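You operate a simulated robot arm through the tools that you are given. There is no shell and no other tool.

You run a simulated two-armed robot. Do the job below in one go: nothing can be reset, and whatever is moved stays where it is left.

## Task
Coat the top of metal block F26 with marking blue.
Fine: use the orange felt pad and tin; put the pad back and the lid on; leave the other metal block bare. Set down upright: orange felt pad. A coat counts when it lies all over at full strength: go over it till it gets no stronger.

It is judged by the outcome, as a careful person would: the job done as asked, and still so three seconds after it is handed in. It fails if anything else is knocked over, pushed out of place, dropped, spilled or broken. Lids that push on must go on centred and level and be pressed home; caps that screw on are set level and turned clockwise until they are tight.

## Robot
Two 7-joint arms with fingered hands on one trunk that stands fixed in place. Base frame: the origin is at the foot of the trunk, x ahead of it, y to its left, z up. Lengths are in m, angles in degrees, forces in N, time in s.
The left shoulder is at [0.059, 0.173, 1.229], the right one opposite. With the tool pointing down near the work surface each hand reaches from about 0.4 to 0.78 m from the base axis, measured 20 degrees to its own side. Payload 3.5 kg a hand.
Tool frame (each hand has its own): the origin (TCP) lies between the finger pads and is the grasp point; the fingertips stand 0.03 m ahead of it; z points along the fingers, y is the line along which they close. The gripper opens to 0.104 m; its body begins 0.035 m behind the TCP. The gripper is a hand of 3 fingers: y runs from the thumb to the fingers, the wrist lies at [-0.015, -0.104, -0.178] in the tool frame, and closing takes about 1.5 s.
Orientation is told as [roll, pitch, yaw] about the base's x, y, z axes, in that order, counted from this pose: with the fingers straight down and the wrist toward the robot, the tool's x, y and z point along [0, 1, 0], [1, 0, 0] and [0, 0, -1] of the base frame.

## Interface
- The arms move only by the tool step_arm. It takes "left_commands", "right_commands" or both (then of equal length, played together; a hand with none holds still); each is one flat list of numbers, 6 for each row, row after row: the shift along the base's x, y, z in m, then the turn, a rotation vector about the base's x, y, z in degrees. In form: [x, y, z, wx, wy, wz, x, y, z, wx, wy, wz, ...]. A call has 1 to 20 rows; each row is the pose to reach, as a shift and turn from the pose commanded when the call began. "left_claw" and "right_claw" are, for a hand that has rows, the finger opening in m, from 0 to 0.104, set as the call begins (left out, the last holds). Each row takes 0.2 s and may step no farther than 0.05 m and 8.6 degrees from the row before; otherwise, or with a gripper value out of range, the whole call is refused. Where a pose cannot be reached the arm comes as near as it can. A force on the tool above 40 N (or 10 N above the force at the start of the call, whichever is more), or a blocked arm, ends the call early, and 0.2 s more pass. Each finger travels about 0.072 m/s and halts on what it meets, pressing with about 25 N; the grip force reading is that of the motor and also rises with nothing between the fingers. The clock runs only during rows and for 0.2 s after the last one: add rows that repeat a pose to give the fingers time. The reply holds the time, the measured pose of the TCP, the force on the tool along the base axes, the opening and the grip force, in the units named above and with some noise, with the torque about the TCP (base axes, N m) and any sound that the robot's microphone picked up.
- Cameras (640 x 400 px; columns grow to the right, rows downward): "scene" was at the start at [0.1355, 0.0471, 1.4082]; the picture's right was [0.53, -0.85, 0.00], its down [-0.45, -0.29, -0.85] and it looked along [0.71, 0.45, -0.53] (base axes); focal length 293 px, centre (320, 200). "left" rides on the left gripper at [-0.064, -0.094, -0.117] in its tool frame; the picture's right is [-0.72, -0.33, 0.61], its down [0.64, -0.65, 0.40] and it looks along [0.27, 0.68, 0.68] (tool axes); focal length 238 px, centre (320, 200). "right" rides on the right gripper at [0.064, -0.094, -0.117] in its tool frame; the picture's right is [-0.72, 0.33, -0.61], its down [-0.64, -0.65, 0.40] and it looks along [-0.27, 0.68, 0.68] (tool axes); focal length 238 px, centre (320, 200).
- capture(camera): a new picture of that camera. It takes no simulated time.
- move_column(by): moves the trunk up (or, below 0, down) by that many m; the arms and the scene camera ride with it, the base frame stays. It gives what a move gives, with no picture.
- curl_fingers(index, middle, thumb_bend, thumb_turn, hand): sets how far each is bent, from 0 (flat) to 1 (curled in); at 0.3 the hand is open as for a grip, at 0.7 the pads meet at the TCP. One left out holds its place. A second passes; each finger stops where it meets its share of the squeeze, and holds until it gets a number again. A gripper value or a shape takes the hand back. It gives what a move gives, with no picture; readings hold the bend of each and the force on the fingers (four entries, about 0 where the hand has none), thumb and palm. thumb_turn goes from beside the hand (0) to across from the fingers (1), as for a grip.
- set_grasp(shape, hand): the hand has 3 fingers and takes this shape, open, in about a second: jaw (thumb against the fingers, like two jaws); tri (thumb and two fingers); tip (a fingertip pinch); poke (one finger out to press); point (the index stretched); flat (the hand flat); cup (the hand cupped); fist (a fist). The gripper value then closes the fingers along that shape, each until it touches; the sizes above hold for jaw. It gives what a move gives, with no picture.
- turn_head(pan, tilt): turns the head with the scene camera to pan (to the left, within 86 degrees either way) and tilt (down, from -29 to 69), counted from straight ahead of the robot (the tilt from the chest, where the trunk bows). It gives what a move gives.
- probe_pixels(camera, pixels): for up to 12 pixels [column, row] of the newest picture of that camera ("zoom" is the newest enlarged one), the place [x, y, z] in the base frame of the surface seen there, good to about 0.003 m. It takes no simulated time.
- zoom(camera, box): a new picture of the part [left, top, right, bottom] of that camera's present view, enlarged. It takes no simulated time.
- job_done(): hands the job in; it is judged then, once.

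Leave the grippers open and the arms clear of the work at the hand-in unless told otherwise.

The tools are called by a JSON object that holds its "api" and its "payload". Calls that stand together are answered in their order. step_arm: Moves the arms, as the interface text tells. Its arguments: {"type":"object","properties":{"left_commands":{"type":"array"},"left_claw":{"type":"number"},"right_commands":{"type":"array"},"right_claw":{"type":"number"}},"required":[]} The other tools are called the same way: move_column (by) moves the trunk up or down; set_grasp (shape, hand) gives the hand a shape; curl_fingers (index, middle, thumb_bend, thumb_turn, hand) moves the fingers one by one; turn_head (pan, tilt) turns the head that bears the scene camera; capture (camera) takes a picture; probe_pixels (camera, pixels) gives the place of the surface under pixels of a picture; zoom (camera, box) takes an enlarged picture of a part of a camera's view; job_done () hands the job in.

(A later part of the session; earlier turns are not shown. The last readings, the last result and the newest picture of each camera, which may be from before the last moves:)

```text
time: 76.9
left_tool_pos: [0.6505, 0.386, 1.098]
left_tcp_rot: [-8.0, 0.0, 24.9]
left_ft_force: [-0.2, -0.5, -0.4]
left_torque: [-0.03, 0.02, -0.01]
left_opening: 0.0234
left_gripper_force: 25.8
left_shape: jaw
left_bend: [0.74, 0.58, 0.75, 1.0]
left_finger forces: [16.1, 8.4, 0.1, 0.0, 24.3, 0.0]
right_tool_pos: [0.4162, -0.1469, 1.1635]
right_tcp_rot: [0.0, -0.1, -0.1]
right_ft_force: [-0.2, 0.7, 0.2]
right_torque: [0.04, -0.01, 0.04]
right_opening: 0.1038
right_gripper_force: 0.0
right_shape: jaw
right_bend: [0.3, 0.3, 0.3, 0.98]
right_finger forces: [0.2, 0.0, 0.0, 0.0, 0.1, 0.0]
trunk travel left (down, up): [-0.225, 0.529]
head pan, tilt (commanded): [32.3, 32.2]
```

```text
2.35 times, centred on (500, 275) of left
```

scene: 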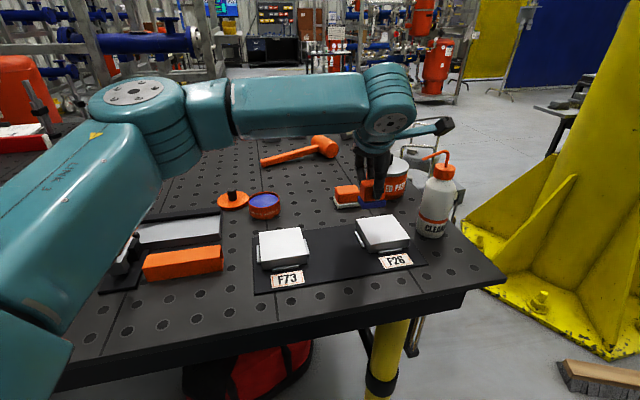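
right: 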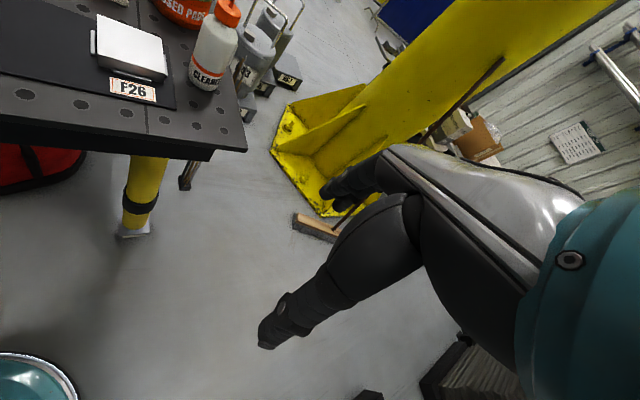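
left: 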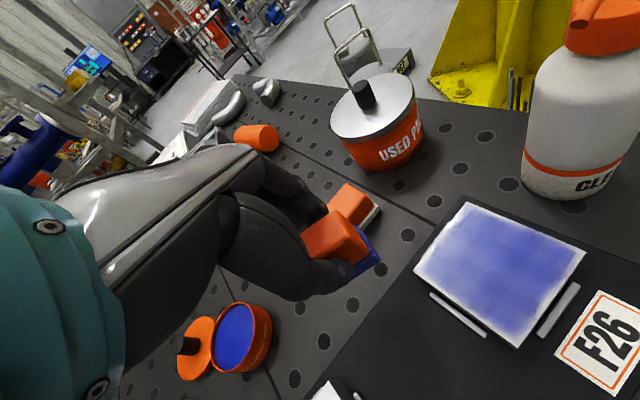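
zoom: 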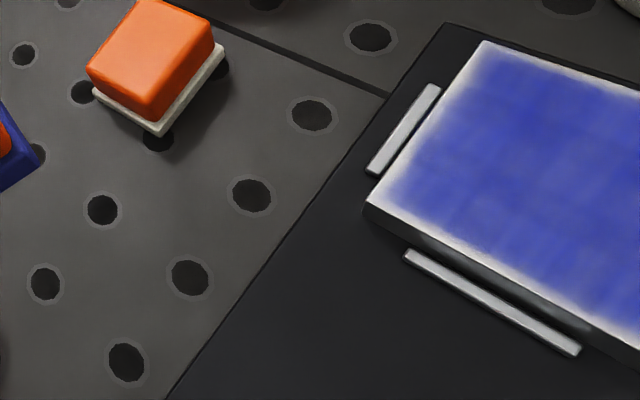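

One call was refused (too large a step) but the lift-away ran, so the pad is clear at (0.65, 0.386, 1.098). From this angle the interior is rich blue; only the rims are pale — maybe the pad had run dry by the time I rubbed the near rim. I'll reload it at the tin with a longer dip.

{"api": "step_arm", "payload": {"left_commands": [-0.015, 0.03, -0.02, 0, 0, 0, -0.03, 0.06, -0.04, 0, 0, 0, -0.0463, 0.0955, -0.06, 0, 0, 0, -0.0463, 0.0955, -0.06, 0, 0, 0, -0.0463, 0.0955, -0.09, 0, 0, 0, -0.0463, 0.0955, -0.105, 0, 0, 0, -0.0463, 0.0955, -0.113, 0, 0, 0, -0.0463, 0.0955, -0.1175, 0, 0, 0, -0.0463, 0.0955, -0.1195, 0, 0, 0, -0.0463, 0.0955, -0.1195, 0, 0, 0, -0.0463, 0.0955, -0.1195, 0, 0, 0, -0.0463, 0.0955, -0.1195, 0, 0, 0, -0.0463, 0.0955, -0.1195, 0, 0, 0, -0.0463, 0.0955, -0.1195, 0, 0, 0]}}

{"api": "zoom", "payload": {"camera": "scene", "box": [235, 150, 305, 220]}}

{"api": "zoom", "payload": {"camera": "left", "box": [290, 190, 430, 330]}}

```text
time: 79.9
left_tool_pos: [0.6058, 0.4811, 0.9785]
left_tcp_rot: [-8.0, -0.1, 24.9]
left_ft_force: [0.1, 0.4, 2.8]
left_torque: [0.01, -0.03, 0.0]
left_opening: 0.0233
left_gripper_force: 25.2
left_shape: jaw
left_bend: [0.74, 0.58, 0.75, 1.0]
left_finger forces: [16.1, 8.6, 0.0, 0.0, 24.4, 0.1]
right_tool_pos: [0.4157, -0.1475, 1.1661]
right_tcp_rot: [0.0, 0.0, 0.1]
right_ft_force: [0.0, -0.2, -0.9]
right_torque: [0.02, 0.01, 0.01]
right_opening: 0.1037
right_gripper_force: 0.0
right_shape: jaw
right_bend: [0.3, 0.3, 0.3, 0.98]
right_finger forces: [0.1, 0.0, 0.0, 0.0, 0.0, 0.0]
trunk travel left (down, up): [-0.225, 0.529]
head pan, tilt (commanded): [32.3, 32.2]
```

```text
5.71 times, centred on (270, 185) of scene
```

zoom: 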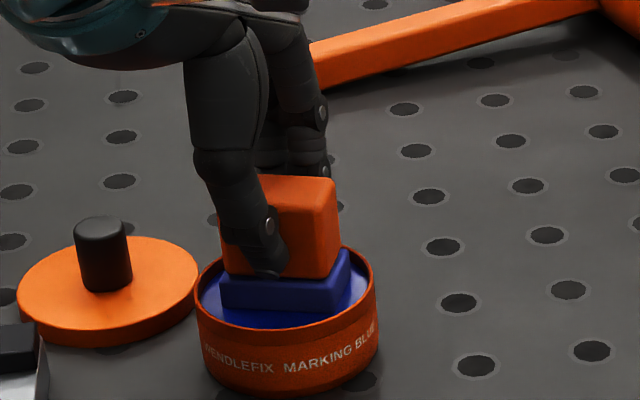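

```text
2.86 times, centred on (360, 260) of left
```

zoom: 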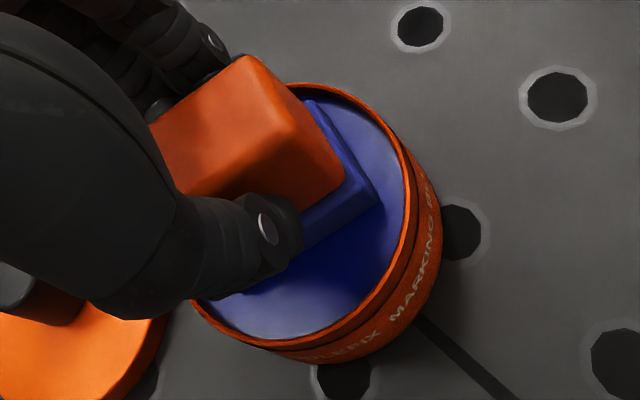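

Loaded again (2.8 N contact). I lift out and carry the pad to just above the block's near part.

{"api": "step_arm", "payload": {"left_commands": [0, 0, 0.006, 0, 0, 0, 0, 0, 0.014, 0, 0, 0, 0, 0, 0.025, 0, 0, 0, 0, 0, 0.04, 0, 0, 0, 0, 0, 0.06, 0, 0, 0, 0.01, -0.04, 0.06, 0, 0, 0, 0.018, -0.08, 0.06, 0, 0, 0, 0.026, -0.12, 0.06, 0, 0, 0, 0.03, -0.16, 0.06, 0, 0, 0, 0.03, -0.2, 0.06, 0, 0, 0, 0.027, -0.24, 0.06, 0, 0, 0, 0.024, -0.275, 0.06, 0, 0, 0, 0.0217, -0.2901, 0.06, 0, 0, 0, 0.0217, -0.2901, 0.035, 0, 0, 0, 0.0217, -0.2901, 0.015, 0, 0, 0, 0.0217, -0.2901, 0.008, 0, 0, 0, 0.0217, -0.2901, 0.008, 0, 0, 0]}}

{"api": "zoom", "payload": {"camera": "scene", "box": [345, 190, 425, 265]}}

```text
time: 83.5
left_tool_pos: [0.6273, 0.1918, 0.9864]
left_tcp_rot: [-8.1, 0.0, 25.0]
left_ft_force: [0.1, -0.1, -0.5]
left_torque: [0.0, 0.01, 0.0]
left_opening: 0.0233
left_gripper_force: 24.9
left_shape: jaw
left_bend: [0.74, 0.58, 0.75, 1.0]
left_finger forces: [15.6, 8.3, 0.0, 0.1, 23.9, 0.0]
right_tool_pos: [0.4176, -0.1471, 1.1651]
right_tcp_rot: [0.0, 0.0, 0.0]
right_ft_force: [0.0, -0.1, 0.1]
right_torque: [0.0, -0.02, 0.01]
right_opening: 0.1036
right_gripper_force: 0.1
right_shape: jaw
right_bend: [0.3, 0.3, 0.3, 0.98]
right_finger forces: [0.1, 0.0, 0.1, 0.0, 0.1, 0.0]
trunk travel left (down, up): [-0.225, 0.529]
head pan, tilt (commanded): [32.3, 32.2]
```

```text
5.33 times, centred on (385, 228) of scene
```

zoom: 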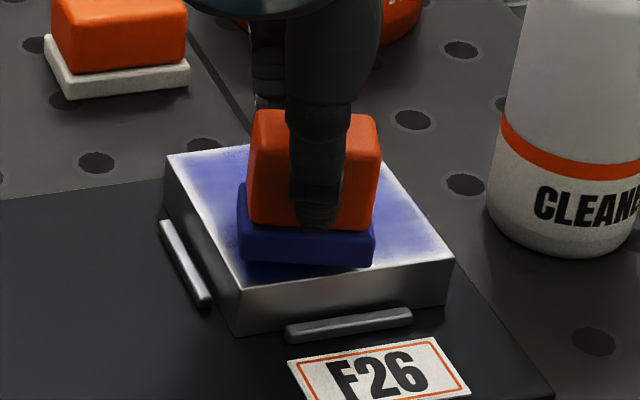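

Now slow strokes along the near edge: first with the pad centre 5 mm inside, then right on the edge.

{"api": "step_arm", "payload": {"left_commands": [0, 0, -0.006, 0, 0, 0, 0, 0, -0.008, 0, 0, 0, 0, 0, -0.0083, 0, 0, 0, -0.0042, -0.0042, -0.0083, 0, 0, 0, -0.0091, 0.0007, -0.0083, 0, 0, 0, -0.0148, 0.0064, -0.0083, 0, 0, 0, -0.0176, 0.0092, -0.0083, 0, 0, 0, -0.0176, 0.0092, -0.0083, 0, 0, 0, -0.012, 0.0036, -0.0083, 0, 0, 0, -0.0063, -0.0021, -0.0083, 0, 0, 0, -0.0007, -0.0077, -0.0083, 0, 0, 0, 0.005, -0.0134, -0.0083, 0, 0, 0, 0.0092, -0.0176, -0.0083, 0, 0, 0, 0.0092, -0.0176, -0.0083, 0, 0, 0, 0.0049, -0.0219, -0.0083, 0, 0, 0, -0.0021, -0.0149, -0.0083, 0, 0, 0, -0.0092, -0.0078, -0.0083, 0, 0, 0, -0.0163, -0.0007, -0.0083, 0, 0, 0, -0.0219, 0.0049, -0.0083, 0, 0, 0, -0.0219, 0.0049, -0.0083, 0, 0, 0]}}

{"api": "zoom", "payload": {"camera": "scene", "box": [345, 190, 425, 265]}}

{"api": "zoom", "payload": {"camera": "left", "box": [250, 170, 470, 340]}}

```text
time: 87.7
left_tool_pos: [0.6042, 0.1958, 0.9781]
left_tcp_rot: [-8.1, 0.0, 25.1]
left_ft_force: [1.3, -0.3, 7.7]
left_torque: [-0.01, -0.09, -0.02]
left_opening: 0.0236
left_gripper_force: 24.5
left_shape: jaw
left_bend: [0.74, 0.58, 0.75, 1.0]
left_finger forces: [16.1, 9.0, 0.0, 0.1, 24.5, 0.1]
right_tool_pos: [0.4169, -0.1466, 1.1646]
right_tcp_rot: [0.0, 0.0, 0.0]
right_ft_force: [0.0, 0.0, -0.8]
right_torque: [0.01, 0.0, 0.0]
right_opening: 0.1038
right_gripper_force: 0.1
right_shape: jaw
right_bend: [0.3, 0.3, 0.3, 0.98]
right_finger forces: [0.0, 0.1, 0.0, 0.0, 0.0, 0.1]
trunk travel left (down, up): [-0.225, 0.529]
head pan, tilt (commanded): [32.3, 32.2]
```

```text
5.33 times, centred on (385, 228) of scene
```

zoom: 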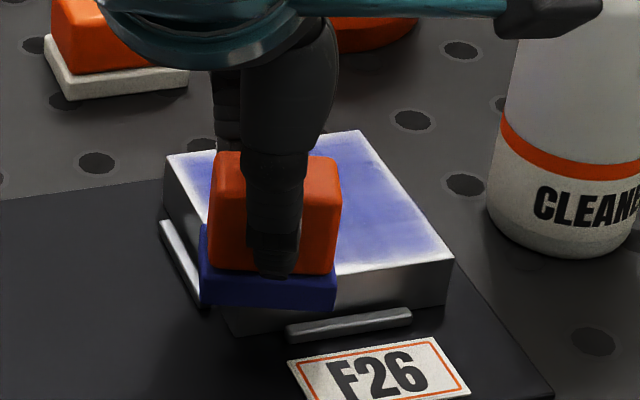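

```text
2.35 times, centred on (360, 255) of left
```

zoom: 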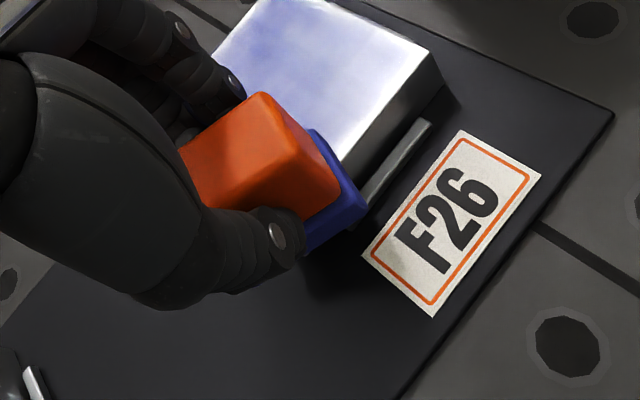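

The near rim beside the pad still looks pale even with fresh ink. I want a side view of the contact: the right hand's camera sees the block at its upper left, so I'll zoom there.

{"api": "capture", "payload": {"camera": "right"}}

{"api": "zoom", "payload": {"camera": "right", "box": [60, 0, 200, 100]}}

```text
taken
```

right: 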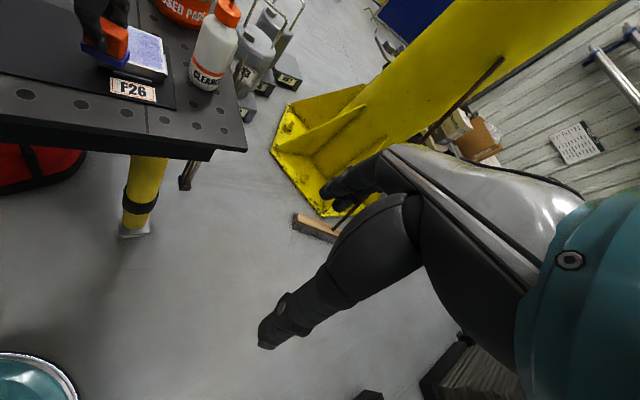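

```text
4.00 times, centred on (130, 50) of right
```

zoom: 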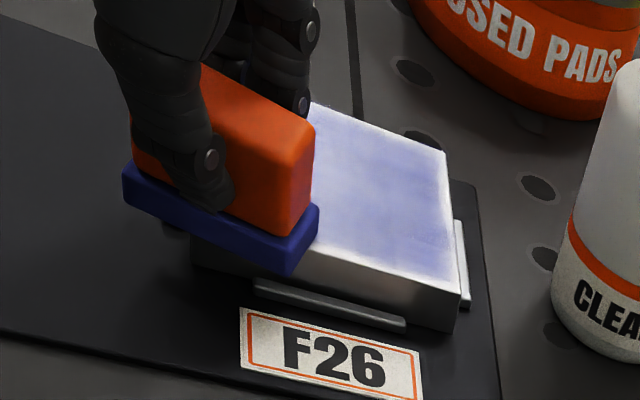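

This gives a fine side view. I'll zoom closer on the pad's contact and on the near rim.

{"api": "zoom", "payload": {"camera": "right", "box": [85, 25, 180, 85]}}

{"api": "zoom", "payload": {"camera": "right", "box": [110, 45, 150, 75]}}

```text
6.67 times, centred on (132, 55) of right
```

zoom: 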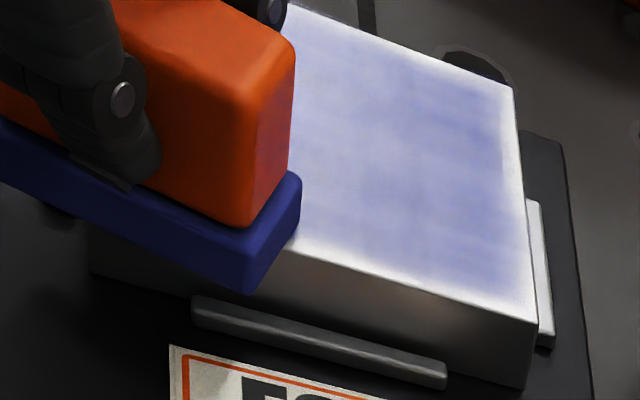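

```text
13.33 times, centred on (130, 60) of right
```

zoom: 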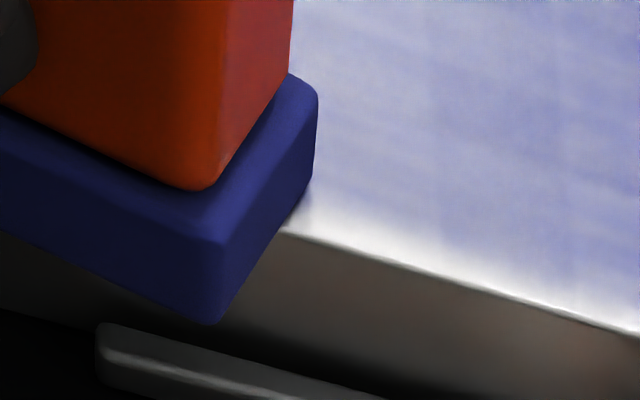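

Now I'll lift the pad away and use this right-camera view as the reference for before/after comparisons.

{"api": "step_arm", "payload": {"left_commands": [0.003, 0.005, 0.01, 0, 0, 0, 0.015, 0.03, 0.03, 0, 0, 0, 0.03, 0.065, 0.05, 0, 0, 0, 0.045, 0.1, 0.06, 0, 0, 0, 0.045, 0.105, 0.06, 0, 0, 0]}}

{"api": "zoom", "payload": {"camera": "right", "box": [85, 15, 180, 85]}}

{"api": "zoom", "payload": {"camera": "scene", "box": [360, 208, 406, 254]}}

{"api": "zoom", "payload": {"camera": "right", "box": [100, 40, 150, 75]}}

```text
time: 88.9
left_tool_pos: [0.6505, 0.3013, 1.0388]
left_tcp_rot: [-8.1, 0.0, 25.0]
left_ft_force: [0.1, 0.2, -0.8]
left_torque: [-0.02, -0.01, 0.0]
left_opening: 0.0231
left_gripper_force: 25.2
left_shape: jaw
left_bend: [0.74, 0.58, 0.75, 1.0]
left_finger forces: [15.6, 8.5, 0.1, 0.0, 24.0, 0.0]
right_tool_pos: [0.4159, -0.1462, 1.1637]
right_tcp_rot: [0.0, 0.0, 0.0]
right_ft_force: [0.1, 0.5, -0.2]
right_torque: [0.0, 0.03, 0.0]
right_opening: 0.1036
right_gripper_force: 0.0
right_shape: jaw
right_bend: [0.3, 0.3, 0.3, 0.98]
right_finger forces: [0.1, 0.0, 0.0, 0.0, 0.1, 0.0]
trunk travel left (down, up): [-0.225, 0.529]
head pan, tilt (commanded): [32.3, 32.2]
```

```text
5.71 times, centred on (132, 50) of right
```

zoom: 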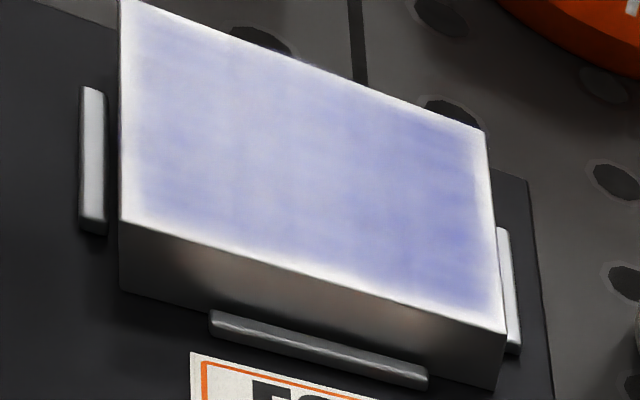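

```text
8.70 times, centred on (383, 231) of scene
```

zoom: 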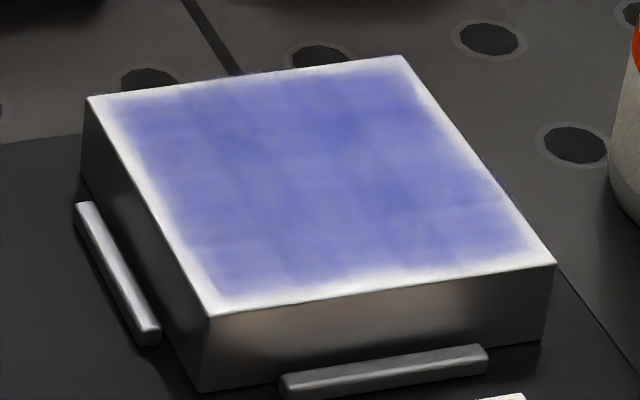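

```text
11.43 times, centred on (125, 58) of right
```

zoom: 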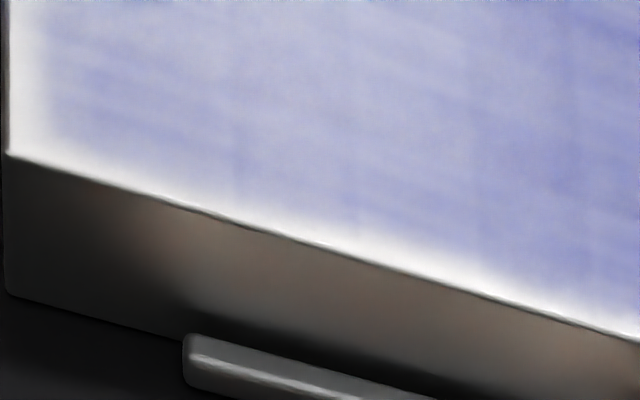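

I'll take the same 16× scene zoom of the near rim as before the re-dip, to compare directly.

{"api": "zoom", "payload": {"camera": "scene", "box": [374, 232, 398, 250]}}

{"api": "zoom", "payload": {"camera": "left", "box": [500, 270, 570, 345]}}

```text
16.00 times, centred on (386, 241) of scene
```

zoom: 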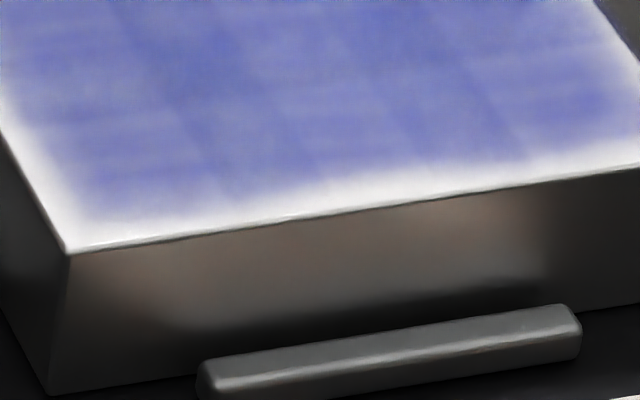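

```text
5.33 times, centred on (535, 308) of left
```

zoom: 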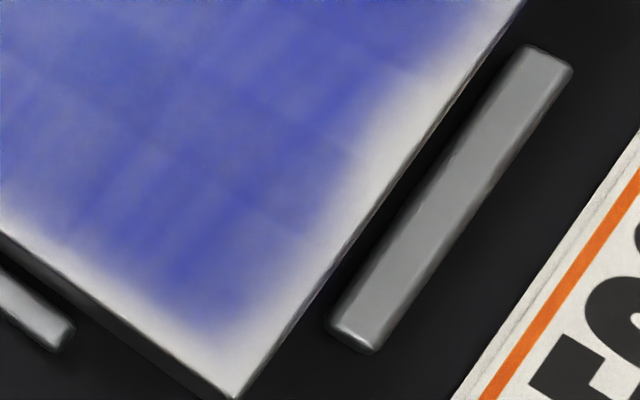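

The blue moved only slightly toward the near edge although the pad overhung it: only the pad's far part is touching, i.e. it is tilted slightly far‑side‑low. I'll tilt the hand back by 4° (far side up) in the air and land again at the middle of the near half to check the force.

{"api": "step_arm", "payload": {"left_commands": [0, -0.03, 0, 0.85, -1.81, 0, -0.008, -0.065, -0.01, 1.69, -3.62, 0, -0.0157, -0.1008, -0.02, 1.69, -3.62, 0, -0.0157, -0.1008, -0.04, 1.69, -3.62, 0, -0.0157, -0.1008, -0.052, 1.69, -3.62, 0, -0.0157, -0.1008, -0.057, 1.69, -3.62, 0, -0.0157, -0.1008, -0.059, 1.69, -3.62, 0, -0.0157, -0.1008, -0.06, 1.69, -3.62, 0, -0.0157, -0.1008, -0.06, 1.69, -3.62, 0]}}

{"api": "zoom", "payload": {"camera": "right", "box": [85, 15, 180, 85]}}

```text
time: 90.9
left_tool_pos: [0.6346, 0.2013, 0.9789]
left_tcp_rot: [-8.2, -4.0, 25.1]
left_ft_force: [1.7, 0.9, 5.8]
left_torque: [0.03, 0.0, 0.01]
left_opening: 0.0231
left_gripper_force: 24.5
left_shape: jaw
left_bend: [0.74, 0.58, 0.75, 1.0]
left_finger forces: [16.7, 9.1, 0.0, 0.0, 23.8, 0.0]
right_tool_pos: [0.4164, -0.1458, 1.1646]
right_tcp_rot: [0.0, 0.0, 0.0]
right_ft_force: [0.3, -0.5, 0.2]
right_torque: [-0.03, -0.02, 0.01]
right_opening: 0.1034
right_gripper_force: 0.0
right_shape: jaw
right_bend: [0.3, 0.3, 0.3, 0.98]
right_finger forces: [0.1, 0.0, 0.0, 0.1, 0.0, 0.0]
trunk travel left (down, up): [-0.225, 0.529]
head pan, tilt (commanded): [32.3, 32.2]
```

```text
5.71 times, centred on (132, 50) of right
```

zoom: 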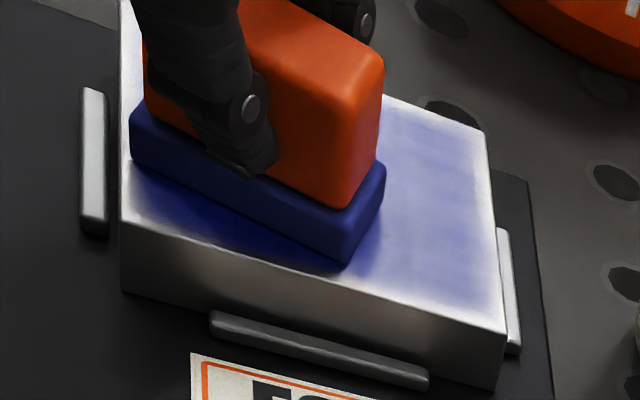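

With −4° the pressure centre moved to the pad's near edge; so flat is about −1.5°. This near‑low tilt is just right for the near rim: I'll zigzag along the near edge with it.

{"api": "step_arm", "payload": {"left_commands": [-0.0078, -0.0078, 0, 0, 0, 0, -0.0148, -0.0148, 0, 0, 0, 0, -0.017, -0.0042, 0, 0, 0, 0, -0.0212, -0.0085, 0, 0, 0, 0, -0.0233, 0.0021, 0, 0, 0, 0, -0.029, -0.0035, 0, 0, 0, 0, -0.0219, 0.0035, 0, 0, 0, 0, -0.0226, -0.0099, 0, 0, 0, 0, -0.0092, -0.0092, 0, 0, 0, 0, -0.0163, -0.0163, 0, 0, 0, 0, -0.0028, -0.0156, 0, 0, 0, 0, -0.0099, -0.0226, 0, 0, 0, 0, 0.0035, -0.0219, 0, 0, 0, 0, -0.0035, -0.029, 0, 0, 0, 0, 0.0035, -0.0219, 0, 0, 0, 0, -0.0035, -0.029, 0, 0, 0, 0, -0.0071, -0.0198, 0, 0, 0, 0, -0.0134, -0.0134, 0, 0, 0, 0, -0.0198, -0.0071, 0, 0, 0, 0, -0.0262, -0.0007, 0, 0, 0, 0]}}

{"api": "zoom", "payload": {"camera": "right", "box": [85, 15, 180, 85]}}

{"api": "zoom", "payload": {"camera": "scene", "box": [345, 190, 425, 265]}}

```text
time: 95.1
left_tool_pos: [0.6079, 0.1993, 0.9786]
left_tcp_rot: [-7.9, -4.0, 25.1]
left_ft_force: [1.7, -1.6, 7.8]
left_torque: [-0.1, 0.0, 0.05]
left_opening: 0.0237
left_gripper_force: 24.7
left_shape: jaw
left_bend: [0.73, 0.58, 0.75, 1.0]
left_finger forces: [17.4, 8.0, 0.1, 0.1, 24.7, 0.1]
right_tool_pos: [0.4171, -0.1472, 1.1644]
right_tcp_rot: [0.1, 0.0, 0.1]
right_ft_force: [0.9, 0.9, -0.4]
right_torque: [-0.02, 0.01, -0.02]
right_opening: 0.1036
right_gripper_force: 0.1
right_shape: jaw
right_bend: [0.3, 0.3, 0.3, 0.98]
right_finger forces: [0.0, 0.0, 0.0, 0.1, 0.0, 0.1]
trunk travel left (down, up): [-0.225, 0.529]
head pan, tilt (commanded): [32.3, 32.2]
```

```text
5.71 times, centred on (132, 50) of right
```

zoom: 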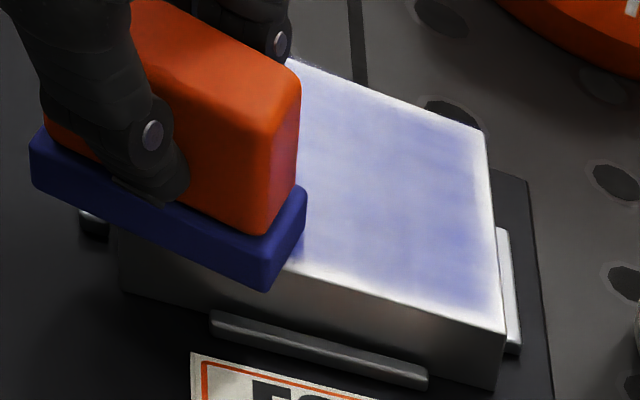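

```text
5.33 times, centred on (385, 228) of scene
```

zoom: 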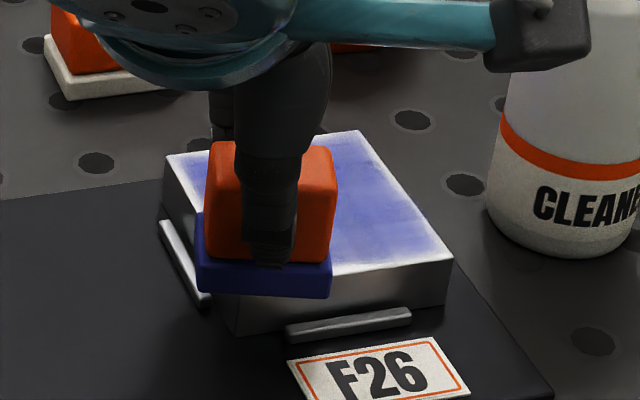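

I'll lift off and compare the near rim again from the right camera and scene.

{"api": "step_arm", "payload": {"left_commands": [0.003, 0.005, 0.01, 0, 0, 0, 0.015, 0.03, 0.03, 0, 0, 0, 0.03, 0.065, 0.05, 0, 0, 0, 0.042, 0.1, 0.06, 0, 0, 0, 0.042, 0.1, 0.06, 0, 0, 0]}}

{"api": "zoom", "payload": {"camera": "right", "box": [85, 15, 180, 85]}}

{"api": "zoom", "payload": {"camera": "scene", "box": [374, 232, 398, 250]}}

{"api": "zoom", "payload": {"camera": "scene", "box": [360, 208, 406, 254]}}

```text
time: 96.3
left_tool_pos: [0.6495, 0.2998, 1.0385]
left_tcp_rot: [-8.0, -4.0, 25.0]
left_ft_force: [-0.3, -1.0, -0.2]
left_torque: [-0.02, 0.01, 0.02]
left_opening: 0.0238
left_gripper_force: 24.7
left_shape: jaw
left_bend: [0.73, 0.58, 0.75, 1.0]
left_finger forces: [16.0, 8.7, 0.1, 0.0, 24.6, 0.0]
right_tool_pos: [0.4168, -0.1476, 1.1634]
right_tcp_rot: [0.0, 0.0, 0.1]
right_ft_force: [-0.6, -0.3, -0.4]
right_torque: [-0.01, -0.01, 0.01]
right_opening: 0.1038
right_gripper_force: 0.1
right_shape: jaw
right_bend: [0.3, 0.3, 0.3, 0.98]
right_finger forces: [0.0, 0.0, 0.0, 0.1, 0.0, 0.0]
trunk travel left (down, up): [-0.225, 0.529]
head pan, tilt (commanded): [32.3, 32.2]
```

```text
5.71 times, centred on (132, 50) of right
```

zoom: 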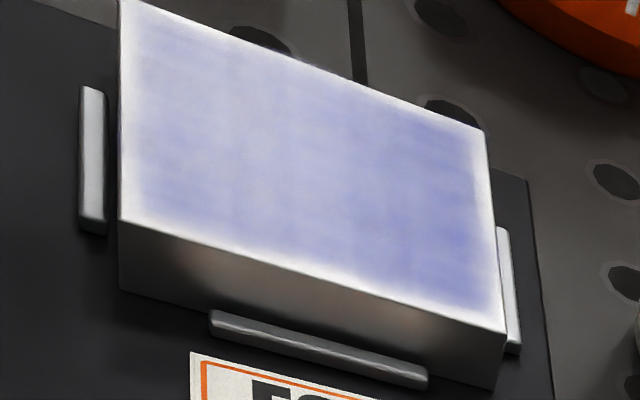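

```text
16.00 times, centred on (386, 241) of scene
```

zoom: 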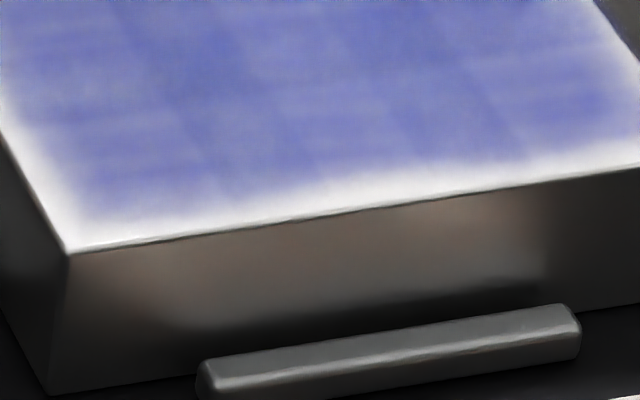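

```text
8.70 times, centred on (383, 231) of scene
```

zoom: 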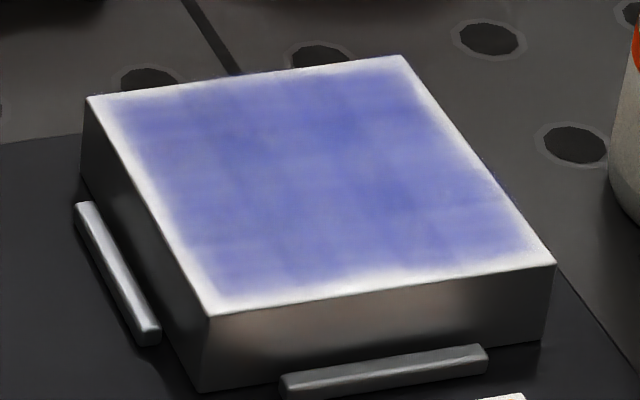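

All four rims show the same ~6 mm soft fade regardless of how far the pad overhung, and the rubbed areas no longer change — so this fade is just how the coat looks at the edge, and the rubbed part is saturated. To be sure about the rest I'll set the pad flat (−1.5°), reload, and go over the whole top once more.

{"api": "step_arm", "payload": {"left_commands": [-0.009, 0.036, 0, -0.53, 1.13, 0, -0.018, 0.072, 0, -1.06, 2.26, 0, -0.028, 0.109, 0, -1.06, 2.26, 0, -0.037, 0.145, 0, -1.06, 2.26, 0, -0.0461, 0.1812, 0, -1.06, 2.26, 0, -0.0461, 0.1812, 0, -1.06, 2.26, 0, -0.0461, 0.1812, -0.03, -1.06, 2.26, 0, -0.0461, 0.1812, -0.045, -1.06, 2.26, 0, -0.0461, 0.1812, -0.053, -1.06, 2.26, 0, -0.0461, 0.1812, -0.0575, -1.06, 2.26, 0, -0.0461, 0.1812, -0.0597, -1.06, 2.26, 0, -0.0461, 0.1812, -0.0597, -1.06, 2.26, 0, -0.0461, 0.1812, -0.0597, -1.06, 2.26, 0, -0.0461, 0.1812, -0.0597, -1.06, 2.26, 0, -0.0461, 0.1812, -0.0597, -1.06, 2.26, 0]}}

{"api": "zoom", "payload": {"camera": "scene", "box": [235, 150, 305, 220]}}

{"api": "zoom", "payload": {"camera": "left", "box": [290, 190, 430, 330]}}

```text
time: 99.5
left_tool_pos: [0.6031, 0.4809, 0.9788]
left_tcp_rot: [-8.0, -1.5, 25.0]
left_ft_force: [0.0, 0.6, 1.4]
left_torque: [0.0, 0.0, -0.02]
left_opening: 0.0233
left_gripper_force: 25.1
left_shape: jaw
left_bend: [0.73, 0.58, 0.75, 1.0]
left_finger forces: [16.1, 8.6, 0.0, 0.1, 24.2, 0.0]
right_tool_pos: [0.4176, -0.1476, 1.1645]
right_tcp_rot: [-0.1, -0.1, 0.1]
right_ft_force: [-0.6, 0.9, -0.1]
right_torque: [0.0, -0.01, 0.0]
right_opening: 0.1037
right_gripper_force: 0.0
right_shape: jaw
right_bend: [0.3, 0.3, 0.3, 0.98]
right_finger forces: [0.0, 0.1, 0.1, 0.0, 0.0, 0.1]
trunk travel left (down, up): [-0.225, 0.529]
head pan, tilt (commanded): [32.3, 32.2]
```

```text
5.71 times, centred on (270, 185) of scene
```

zoom: 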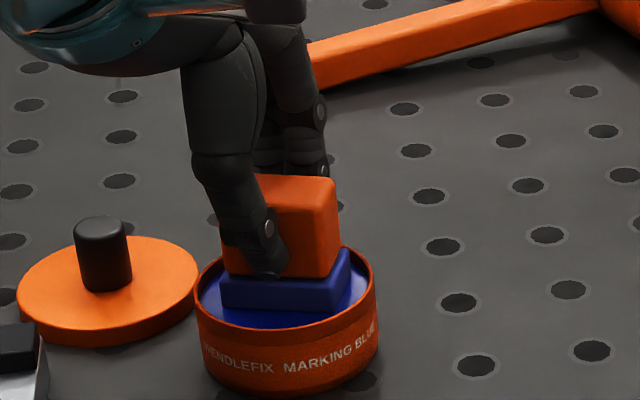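

```text
2.86 times, centred on (360, 260) of left
```

zoom: 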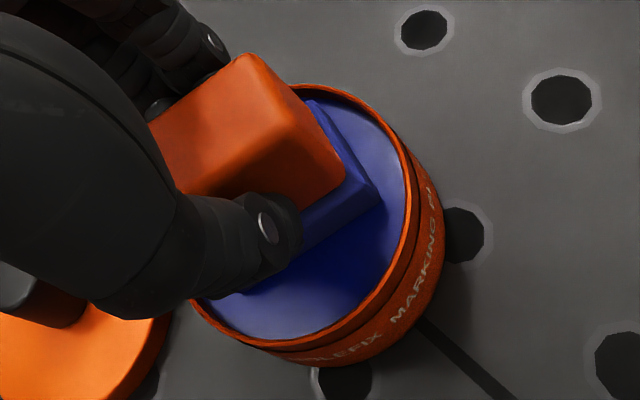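

Reloaded gently (1.4 N). I carry it to the right half of the block, turning to yaw 8° on the way, ending 8 mm above the surface.

{"api": "step_arm", "payload": {"left_commands": [0, 0, 0.006, 0, 0, 0, 0, 0, 0.014, 0, 0, 0, 0, 0, 0.025, 0, 0, 0, 0, 0, 0.04, 0, 0, 0, 0, 0, 0.06, 0, 0, 0, 0.01, -0.04, 0.06, 0, 0, 0, 0.02, -0.08, 0.06, 0, 0, 0, 0.03, -0.12, 0.06, 0, 0, -4, 0.04, -0.16, 0.06, 0, 0, -8, 0.048, -0.2, 0.06, 0, 0, -12, 0.055, -0.24, 0.06, 0, 0, -17, 0.0616, -0.275, 0.06, 0, 0, -17, 0.0616, -0.2869, 0.05, 0, 0, -17, 0.0616, -0.2869, 0.03, 0, 0, -17, 0.0616, -0.2869, 0.015, 0, 0, -17, 0.0616, -0.2869, 0.008, 0, 0, -17, 0.0616, -0.2869, 0.008, 0, 0, -17]}}

{"api": "zoom", "payload": {"camera": "right", "box": [85, 5, 200, 85]}}

{"api": "zoom", "payload": {"camera": "scene", "box": [345, 160, 445, 265]}}

```text
time: 103.1
left_tool_pos: [0.6662, 0.1957, 0.9861]
left_tcp_rot: [-8.0, -1.5, 8.0]
left_ft_force: [-0.6, -0.2, -0.5]
left_torque: [0.04, 0.0, 0.01]
left_opening: 0.0233
left_gripper_force: 24.4
left_shape: jaw
left_bend: [0.73, 0.58, 0.75, 1.0]
left_finger forces: [15.6, 8.2, 0.0, 0.0, 23.7, 0.0]
right_tool_pos: [0.4164, -0.1455, 1.1638]
right_tcp_rot: [-0.1, -0.1, 0.0]
right_ft_force: [-0.3, -0.1, 0.1]
right_torque: [-0.01, 0.01, 0.01]
right_opening: 0.1039
right_gripper_force: 0.0
right_shape: jaw
right_bend: [0.3, 0.3, 0.3, 0.98]
right_finger forces: [0.1, 0.0, 0.1, 0.0, 0.0, 0.0]
trunk travel left (down, up): [-0.225, 0.529]
head pan, tilt (commanded): [32.3, 32.2]
```

```text
5.00 times, centred on (142, 45) of right
```

zoom: 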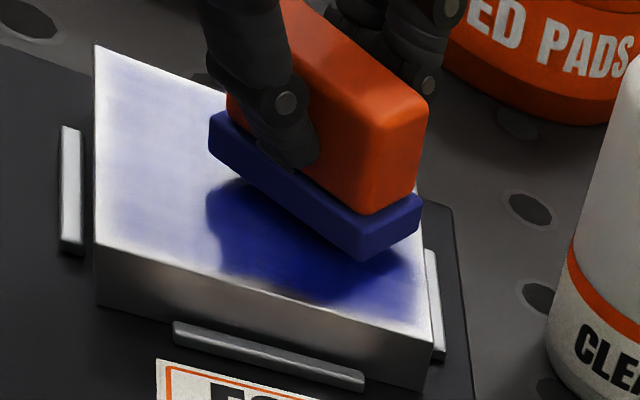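

```text
3.81 times, centred on (395, 212) of scene
```

zoom: 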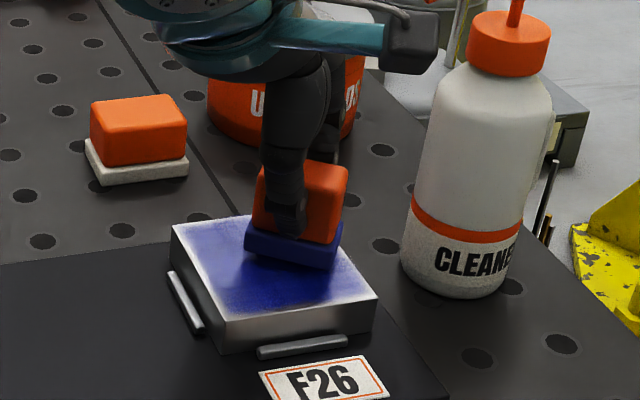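

In the pad's shadow the coat shows deep blue. I land and go over the right half: lanes +24 and +12 mm with end holds.

{"api": "step_arm", "payload": {"left_commands": [0, 0, -0.006, 0, 0, 0, 0, 0, -0.0083, 0, 0, 0, 0.0127, 0.0014, -0.0083, 0, 0, 0, 0.0255, 0.0057, -0.0083, 0, 0, 0, 0.0339, 0.0141, -0.0083, 0, 0, 0, 0.0339, 0.0141, -0.0083, 0, 0, 0, 0.0226, 0.0028, -0.0083, 0, 0, 0, 0.0113, -0.0085, -0.0083, 0, 0, 0, 0, -0.0198, -0.0083, 0, 0, 0, -0.0099, -0.0297, -0.0083, 0, 0, 0, -0.0156, -0.0354, -0.0083, 0, 0, 0, -0.0156, -0.0354, -0.0083, 0, 0, 0, -0.024, -0.0269, -0.0083, 0, 0, 0, -0.0127, -0.0156, -0.0083, 0, 0, 0, -0.0014, -0.0042, -0.0083, 0, 0, 0, 0.0099, 0.0071, -0.0083, 0, 0, 0, 0.0198, 0.017, -0.0083, 0, 0, 0, 0.0269, 0.024, -0.0083, 0, 0, 0, 0.0269, 0.024, -0.0083, 0, 0, 0, 0.0184, 0.0325, -0.0083, 0, 0, 0]}}

{"api": "zoom", "payload": {"camera": "right", "box": [85, 5, 200, 85]}}

{"api": "zoom", "payload": {"camera": "left", "box": [250, 170, 470, 340]}}

```text
time: 107.3
left_tool_pos: [0.6847, 0.2264, 0.9773]
left_tcp_rot: [-8.0, -1.6, 8.2]
left_ft_force: [-0.9, 1.6, 3.0]
left_torque: [-0.02, -0.04, -0.01]
left_opening: 0.0232
left_gripper_force: 24.6
left_shape: jaw
left_bend: [0.73, 0.58, 0.75, 1.0]
left_finger forces: [15.7, 8.6, 0.0, 0.0, 24.3, 0.0]
right_tool_pos: [0.4159, -0.1463, 1.1644]
right_tcp_rot: [0.0, 0.0, -0.1]
right_ft_force: [0.1, 0.2, -0.6]
right_torque: [-0.01, -0.02, -0.04]
right_opening: 0.1036
right_gripper_force: 0.1
right_shape: jaw
right_bend: [0.3, 0.3, 0.3, 0.98]
right_finger forces: [0.1, 0.0, 0.1, 0.0, 0.1, 0.0]
trunk travel left (down, up): [-0.225, 0.529]
head pan, tilt (commanded): [32.3, 32.2]
```

```text
5.00 times, centred on (142, 45) of right
```

zoom: 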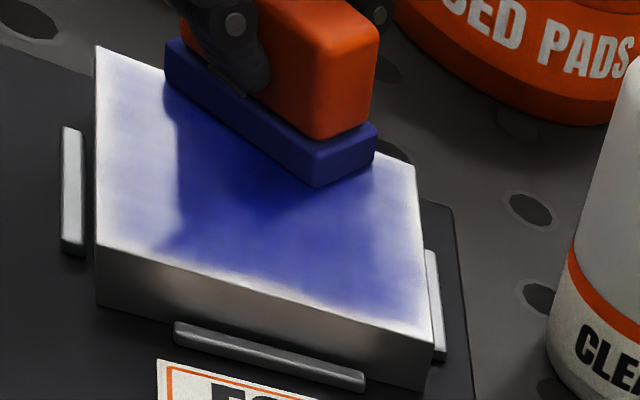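

```text
2.35 times, centred on (360, 255) of left
```

zoom: 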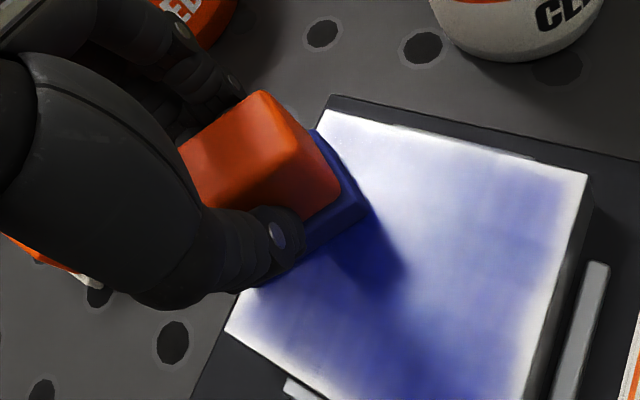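

I'll lift off again to compare with the earlier reference views.

{"api": "step_arm", "payload": {"left_commands": [0, 0.004, 0.01, 0, 0, 0, -0.01, 0.02, 0.03, 0, 0, 0, -0.02, 0.04, 0.05, 0, 0, 0, -0.03, 0.07, 0.06, 0, 0, 0, -0.035, 0.075, 0.06, 0, 0, 0]}}

{"api": "zoom", "payload": {"camera": "right", "box": [85, 15, 180, 85]}}

{"api": "zoom", "payload": {"camera": "scene", "box": [360, 208, 406, 254]}}

```text
time: 108.5
left_tool_pos: [0.648, 0.2996, 1.0375]
left_tcp_rot: [-8.0, -1.4, 7.9]
left_ft_force: [0.8, -0.2, -1.6]
left_torque: [0.0, -0.01, 0.01]
left_opening: 0.0234
left_gripper_force: 25.1
left_shape: jaw
left_bend: [0.73, 0.58, 0.75, 1.0]
left_finger forces: [15.4, 8.5, 0.1, 0.0, 23.7, 0.0]
right_tool_pos: [0.4164, -0.1466, 1.1644]
right_tcp_rot: [0.0, -0.1, 0.0]
right_ft_force: [0.2, 0.5, 0.4]
right_torque: [-0.01, 0.0, 0.0]
right_opening: 0.1036
right_gripper_force: 0.0
right_shape: jaw
right_bend: [0.3, 0.3, 0.3, 0.98]
right_finger forces: [0.0, 0.1, 0.0, 0.0, 0.1, 0.0]
trunk travel left (down, up): [-0.225, 0.529]
head pan, tilt (commanded): [32.3, 32.2]
```

```text
5.71 times, centred on (132, 50) of right
```

zoom: 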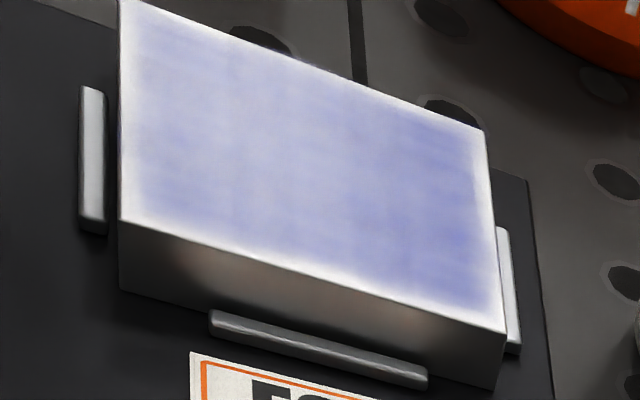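

```text
8.70 times, centred on (383, 231) of scene
```

zoom: 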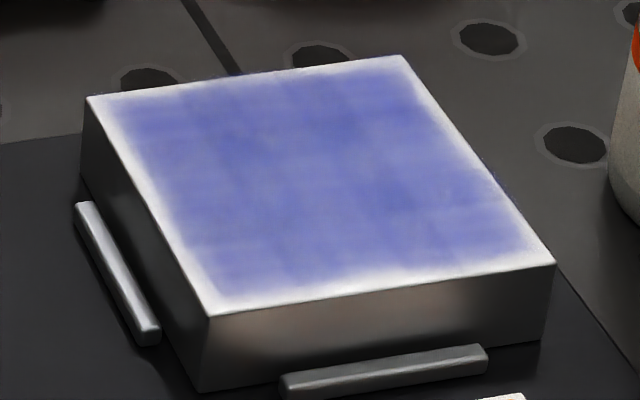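

No change in the right half after a freshly loaded pass: it no longer gets stronger. I'll check the felt's tone and the four rims closely once more before closing up.

{"api": "zoom", "payload": {"camera": "left", "box": [310, 200, 400, 290]}}

{"api": "zoom", "payload": {"camera": "scene", "box": [358, 210, 384, 232]}}

{"api": "zoom", "payload": {"camera": "scene", "box": [386, 212, 412, 244]}}

{"api": "zoom", "payload": {"camera": "scene", "box": [374, 232, 398, 250]}}

{"api": "capture", "payload": {"camera": "left"}}

```text
4.44 times, centred on (355, 245) of left
```

zoom: 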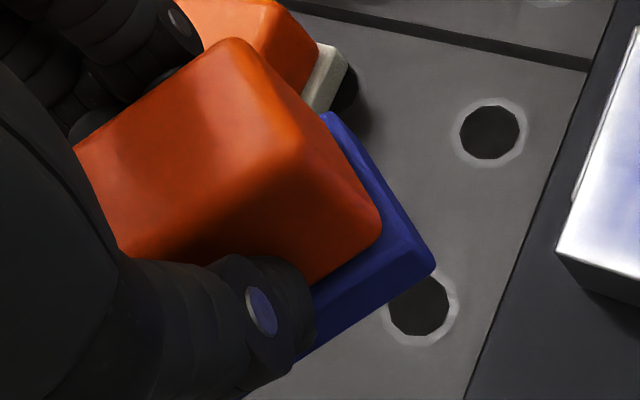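

```text
16.00 times, centred on (371, 221) of scene
```

zoom: 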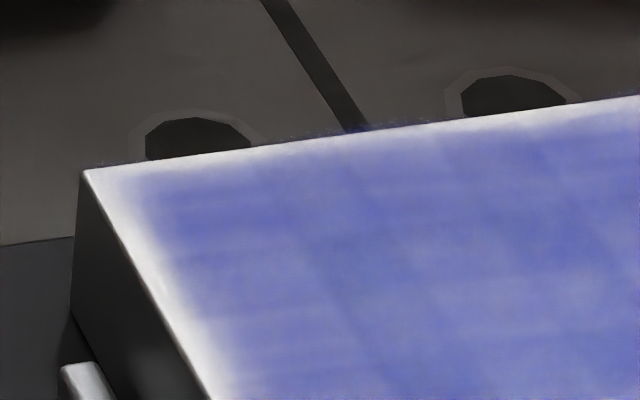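

```text
12.50 times, centred on (399, 228) of scene
```

zoom: 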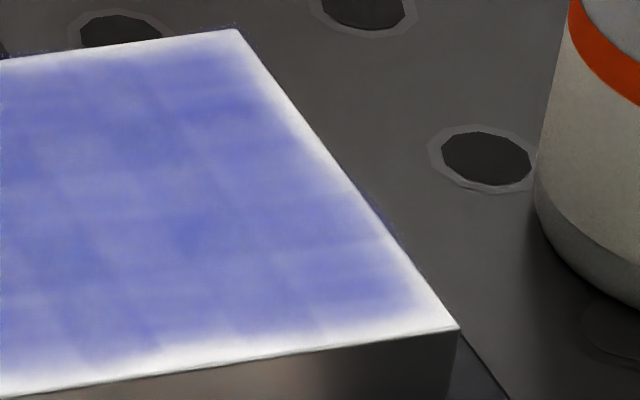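

```text
16.00 times, centred on (386, 241) of scene
```

zoom: 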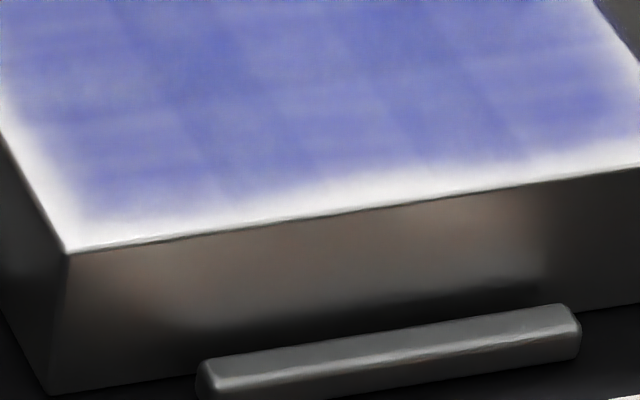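

```text
taken
```

left: 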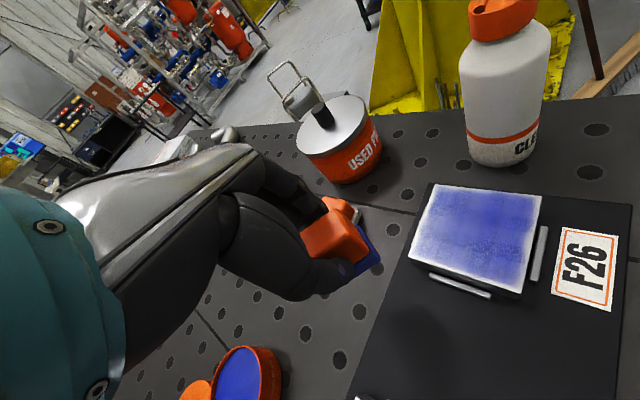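

The pattern is stable. For assurance I'll do one complete cross-hatch pass (strokes left–right this time) over the whole top with this still well-loaded felt, at yaw 8°.

{"api": "step_arm", "payload": {"left_commands": [0.01, -0.04, 0, 0, 0, 0, 0.02, -0.07, -0.02, 0, 0, 0, 0.0307, -0.0933, -0.04, 0, 0, 0, 0.0307, -0.0933, -0.053, 0, 0, 0, 0.0307, -0.0933, -0.058, 0, 0, 0, 0.0307, -0.0933, -0.0603, 0, 0, 0, 0.0406, -0.0834, -0.0603, 0, 0, 0, 0.0505, -0.0933, -0.0603, 0, 0, 0, 0.0392, -0.082, -0.0603, 0, 0, 0, 0.0265, -0.0693, -0.0603, 0, 0, 0, 0.0151, -0.0579, -0.0603, 0, 0, 0, 0.0095, -0.0523, -0.0603, 0, 0, 0, -0.0004, -0.0622, -0.0603, 0, 0, 0, 0.0109, -0.0735, -0.0603, 0, 0, 0, 0.0236, -0.0862, -0.0603, 0, 0, 0, 0.0349, -0.0975, -0.0603, 0, 0, 0, 0.0406, -0.1032, -0.0603, 0, 0, 0, 0.0307, -0.1131, -0.0603, 0, 0, 0, 0.0194, -0.1018, -0.0603, 0, 0, 0, 0.0067, -0.0891, -0.0603, 0, 0, 0]}}

```text
time: 112.7
left_tool_pos: [0.6547, 0.2127, 0.9778]
left_tcp_rot: [-8.0, -1.5, 8.1]
left_ft_force: [-1.0, -0.5, 3.6]
left_torque: [0.0, -0.03, 0.0]
left_opening: 0.0238
left_gripper_force: 25.2
left_shape: jaw
left_bend: [0.73, 0.58, 0.75, 1.0]
left_finger forces: [15.6, 8.7, 0.1, 0.1, 24.2, 0.0]
right_tool_pos: [0.4171, -0.1476, 1.1646]
right_tcp_rot: [0.0, 0.0, 0.0]
right_ft_force: [-0.5, 0.5, 0.1]
right_torque: [0.04, -0.04, 0.0]
right_opening: 0.1036
right_gripper_force: 0.0
right_shape: jaw
right_bend: [0.3, 0.3, 0.3, 0.98]
right_finger forces: [0.1, 0.1, 0.0, 0.1, 0.0, 0.0]
trunk travel left (down, up): [-0.225, 0.529]
head pan, tilt (commanded): [32.3, 32.2]
```

Force 3.6 N. I continue the cross-hatch over the near half, pressing half a millimetre more.

{"api": "step_arm", "payload": {"left_commands": [-0.0113, 0.0113, -0.0005, 0, 0, 0, -0.017, 0.017, -0.0005, 0, 0, 0, -0.0269, 0.0071, -0.0005, 0, 0, 0, -0.0156, -0.0042, -0.0005, 0, 0, 0, -0.0028, -0.017, -0.0005, 0, 0, 0, 0.0085, -0.0283, -0.0005, 0, 0, 0, 0.0141, -0.0339, -0.0005, 0, 0, 0, 0.0049, -0.0431, -0.0005, 0, 0, 0, -0.0064, -0.0318, -0.0005, 0, 0, 0, -0.0191, -0.0191, -0.0005, 0, 0, 0, -0.0304, -0.0078, -0.0005, 0, 0, 0, -0.0361, -0.0021, -0.0005, 0, 0, 0, -0.046, -0.012, -0.0005, 0, 0, 0, -0.0346, -0.0233, -0.0005, 0, 0, 0, -0.0219, -0.0361, -0.0005, 0, 0, 0, -0.0106, -0.0474, -0.0005, 0, 0, 0, -0.0057, -0.0523, -0.0005, 0, 0, 0, -0.0099, -0.0382, -0.0005, 0, 0, 0, -0.024, -0.024, -0.0005, 0, 0, 0, -0.0368, -0.0113, -0.0005, 0, 0, 0]}}

```text
time: 116.9
left_tool_pos: [0.6189, 0.2007, 0.9786]
left_tcp_rot: [-7.9, -1.4, 8.0]
left_ft_force: [1.8, -0.7, 5.7]
left_torque: [-0.03, -0.06, -0.01]
left_opening: 0.0236
left_gripper_force: 25.0
left_shape: jaw
left_bend: [0.73, 0.58, 0.75, 1.0]
left_finger forces: [16.3, 8.8, 0.0, 0.0, 24.1, 0.0]
right_tool_pos: [0.4157, -0.1466, 1.1648]
right_tcp_rot: [0.0, -0.1, 0.0]
right_ft_force: [0.0, 0.2, 1.0]
right_torque: [-0.02, 0.05, -0.01]
right_opening: 0.1035
right_gripper_force: 0.0
right_shape: jaw
right_bend: [0.3, 0.3, 0.3, 0.98]
right_finger forces: [0.1, 0.0, 0.1, 0.0, 0.0, 0.1]
trunk travel left (down, up): [-0.225, 0.529]
head pan, tilt (commanded): [32.3, 32.2]
```

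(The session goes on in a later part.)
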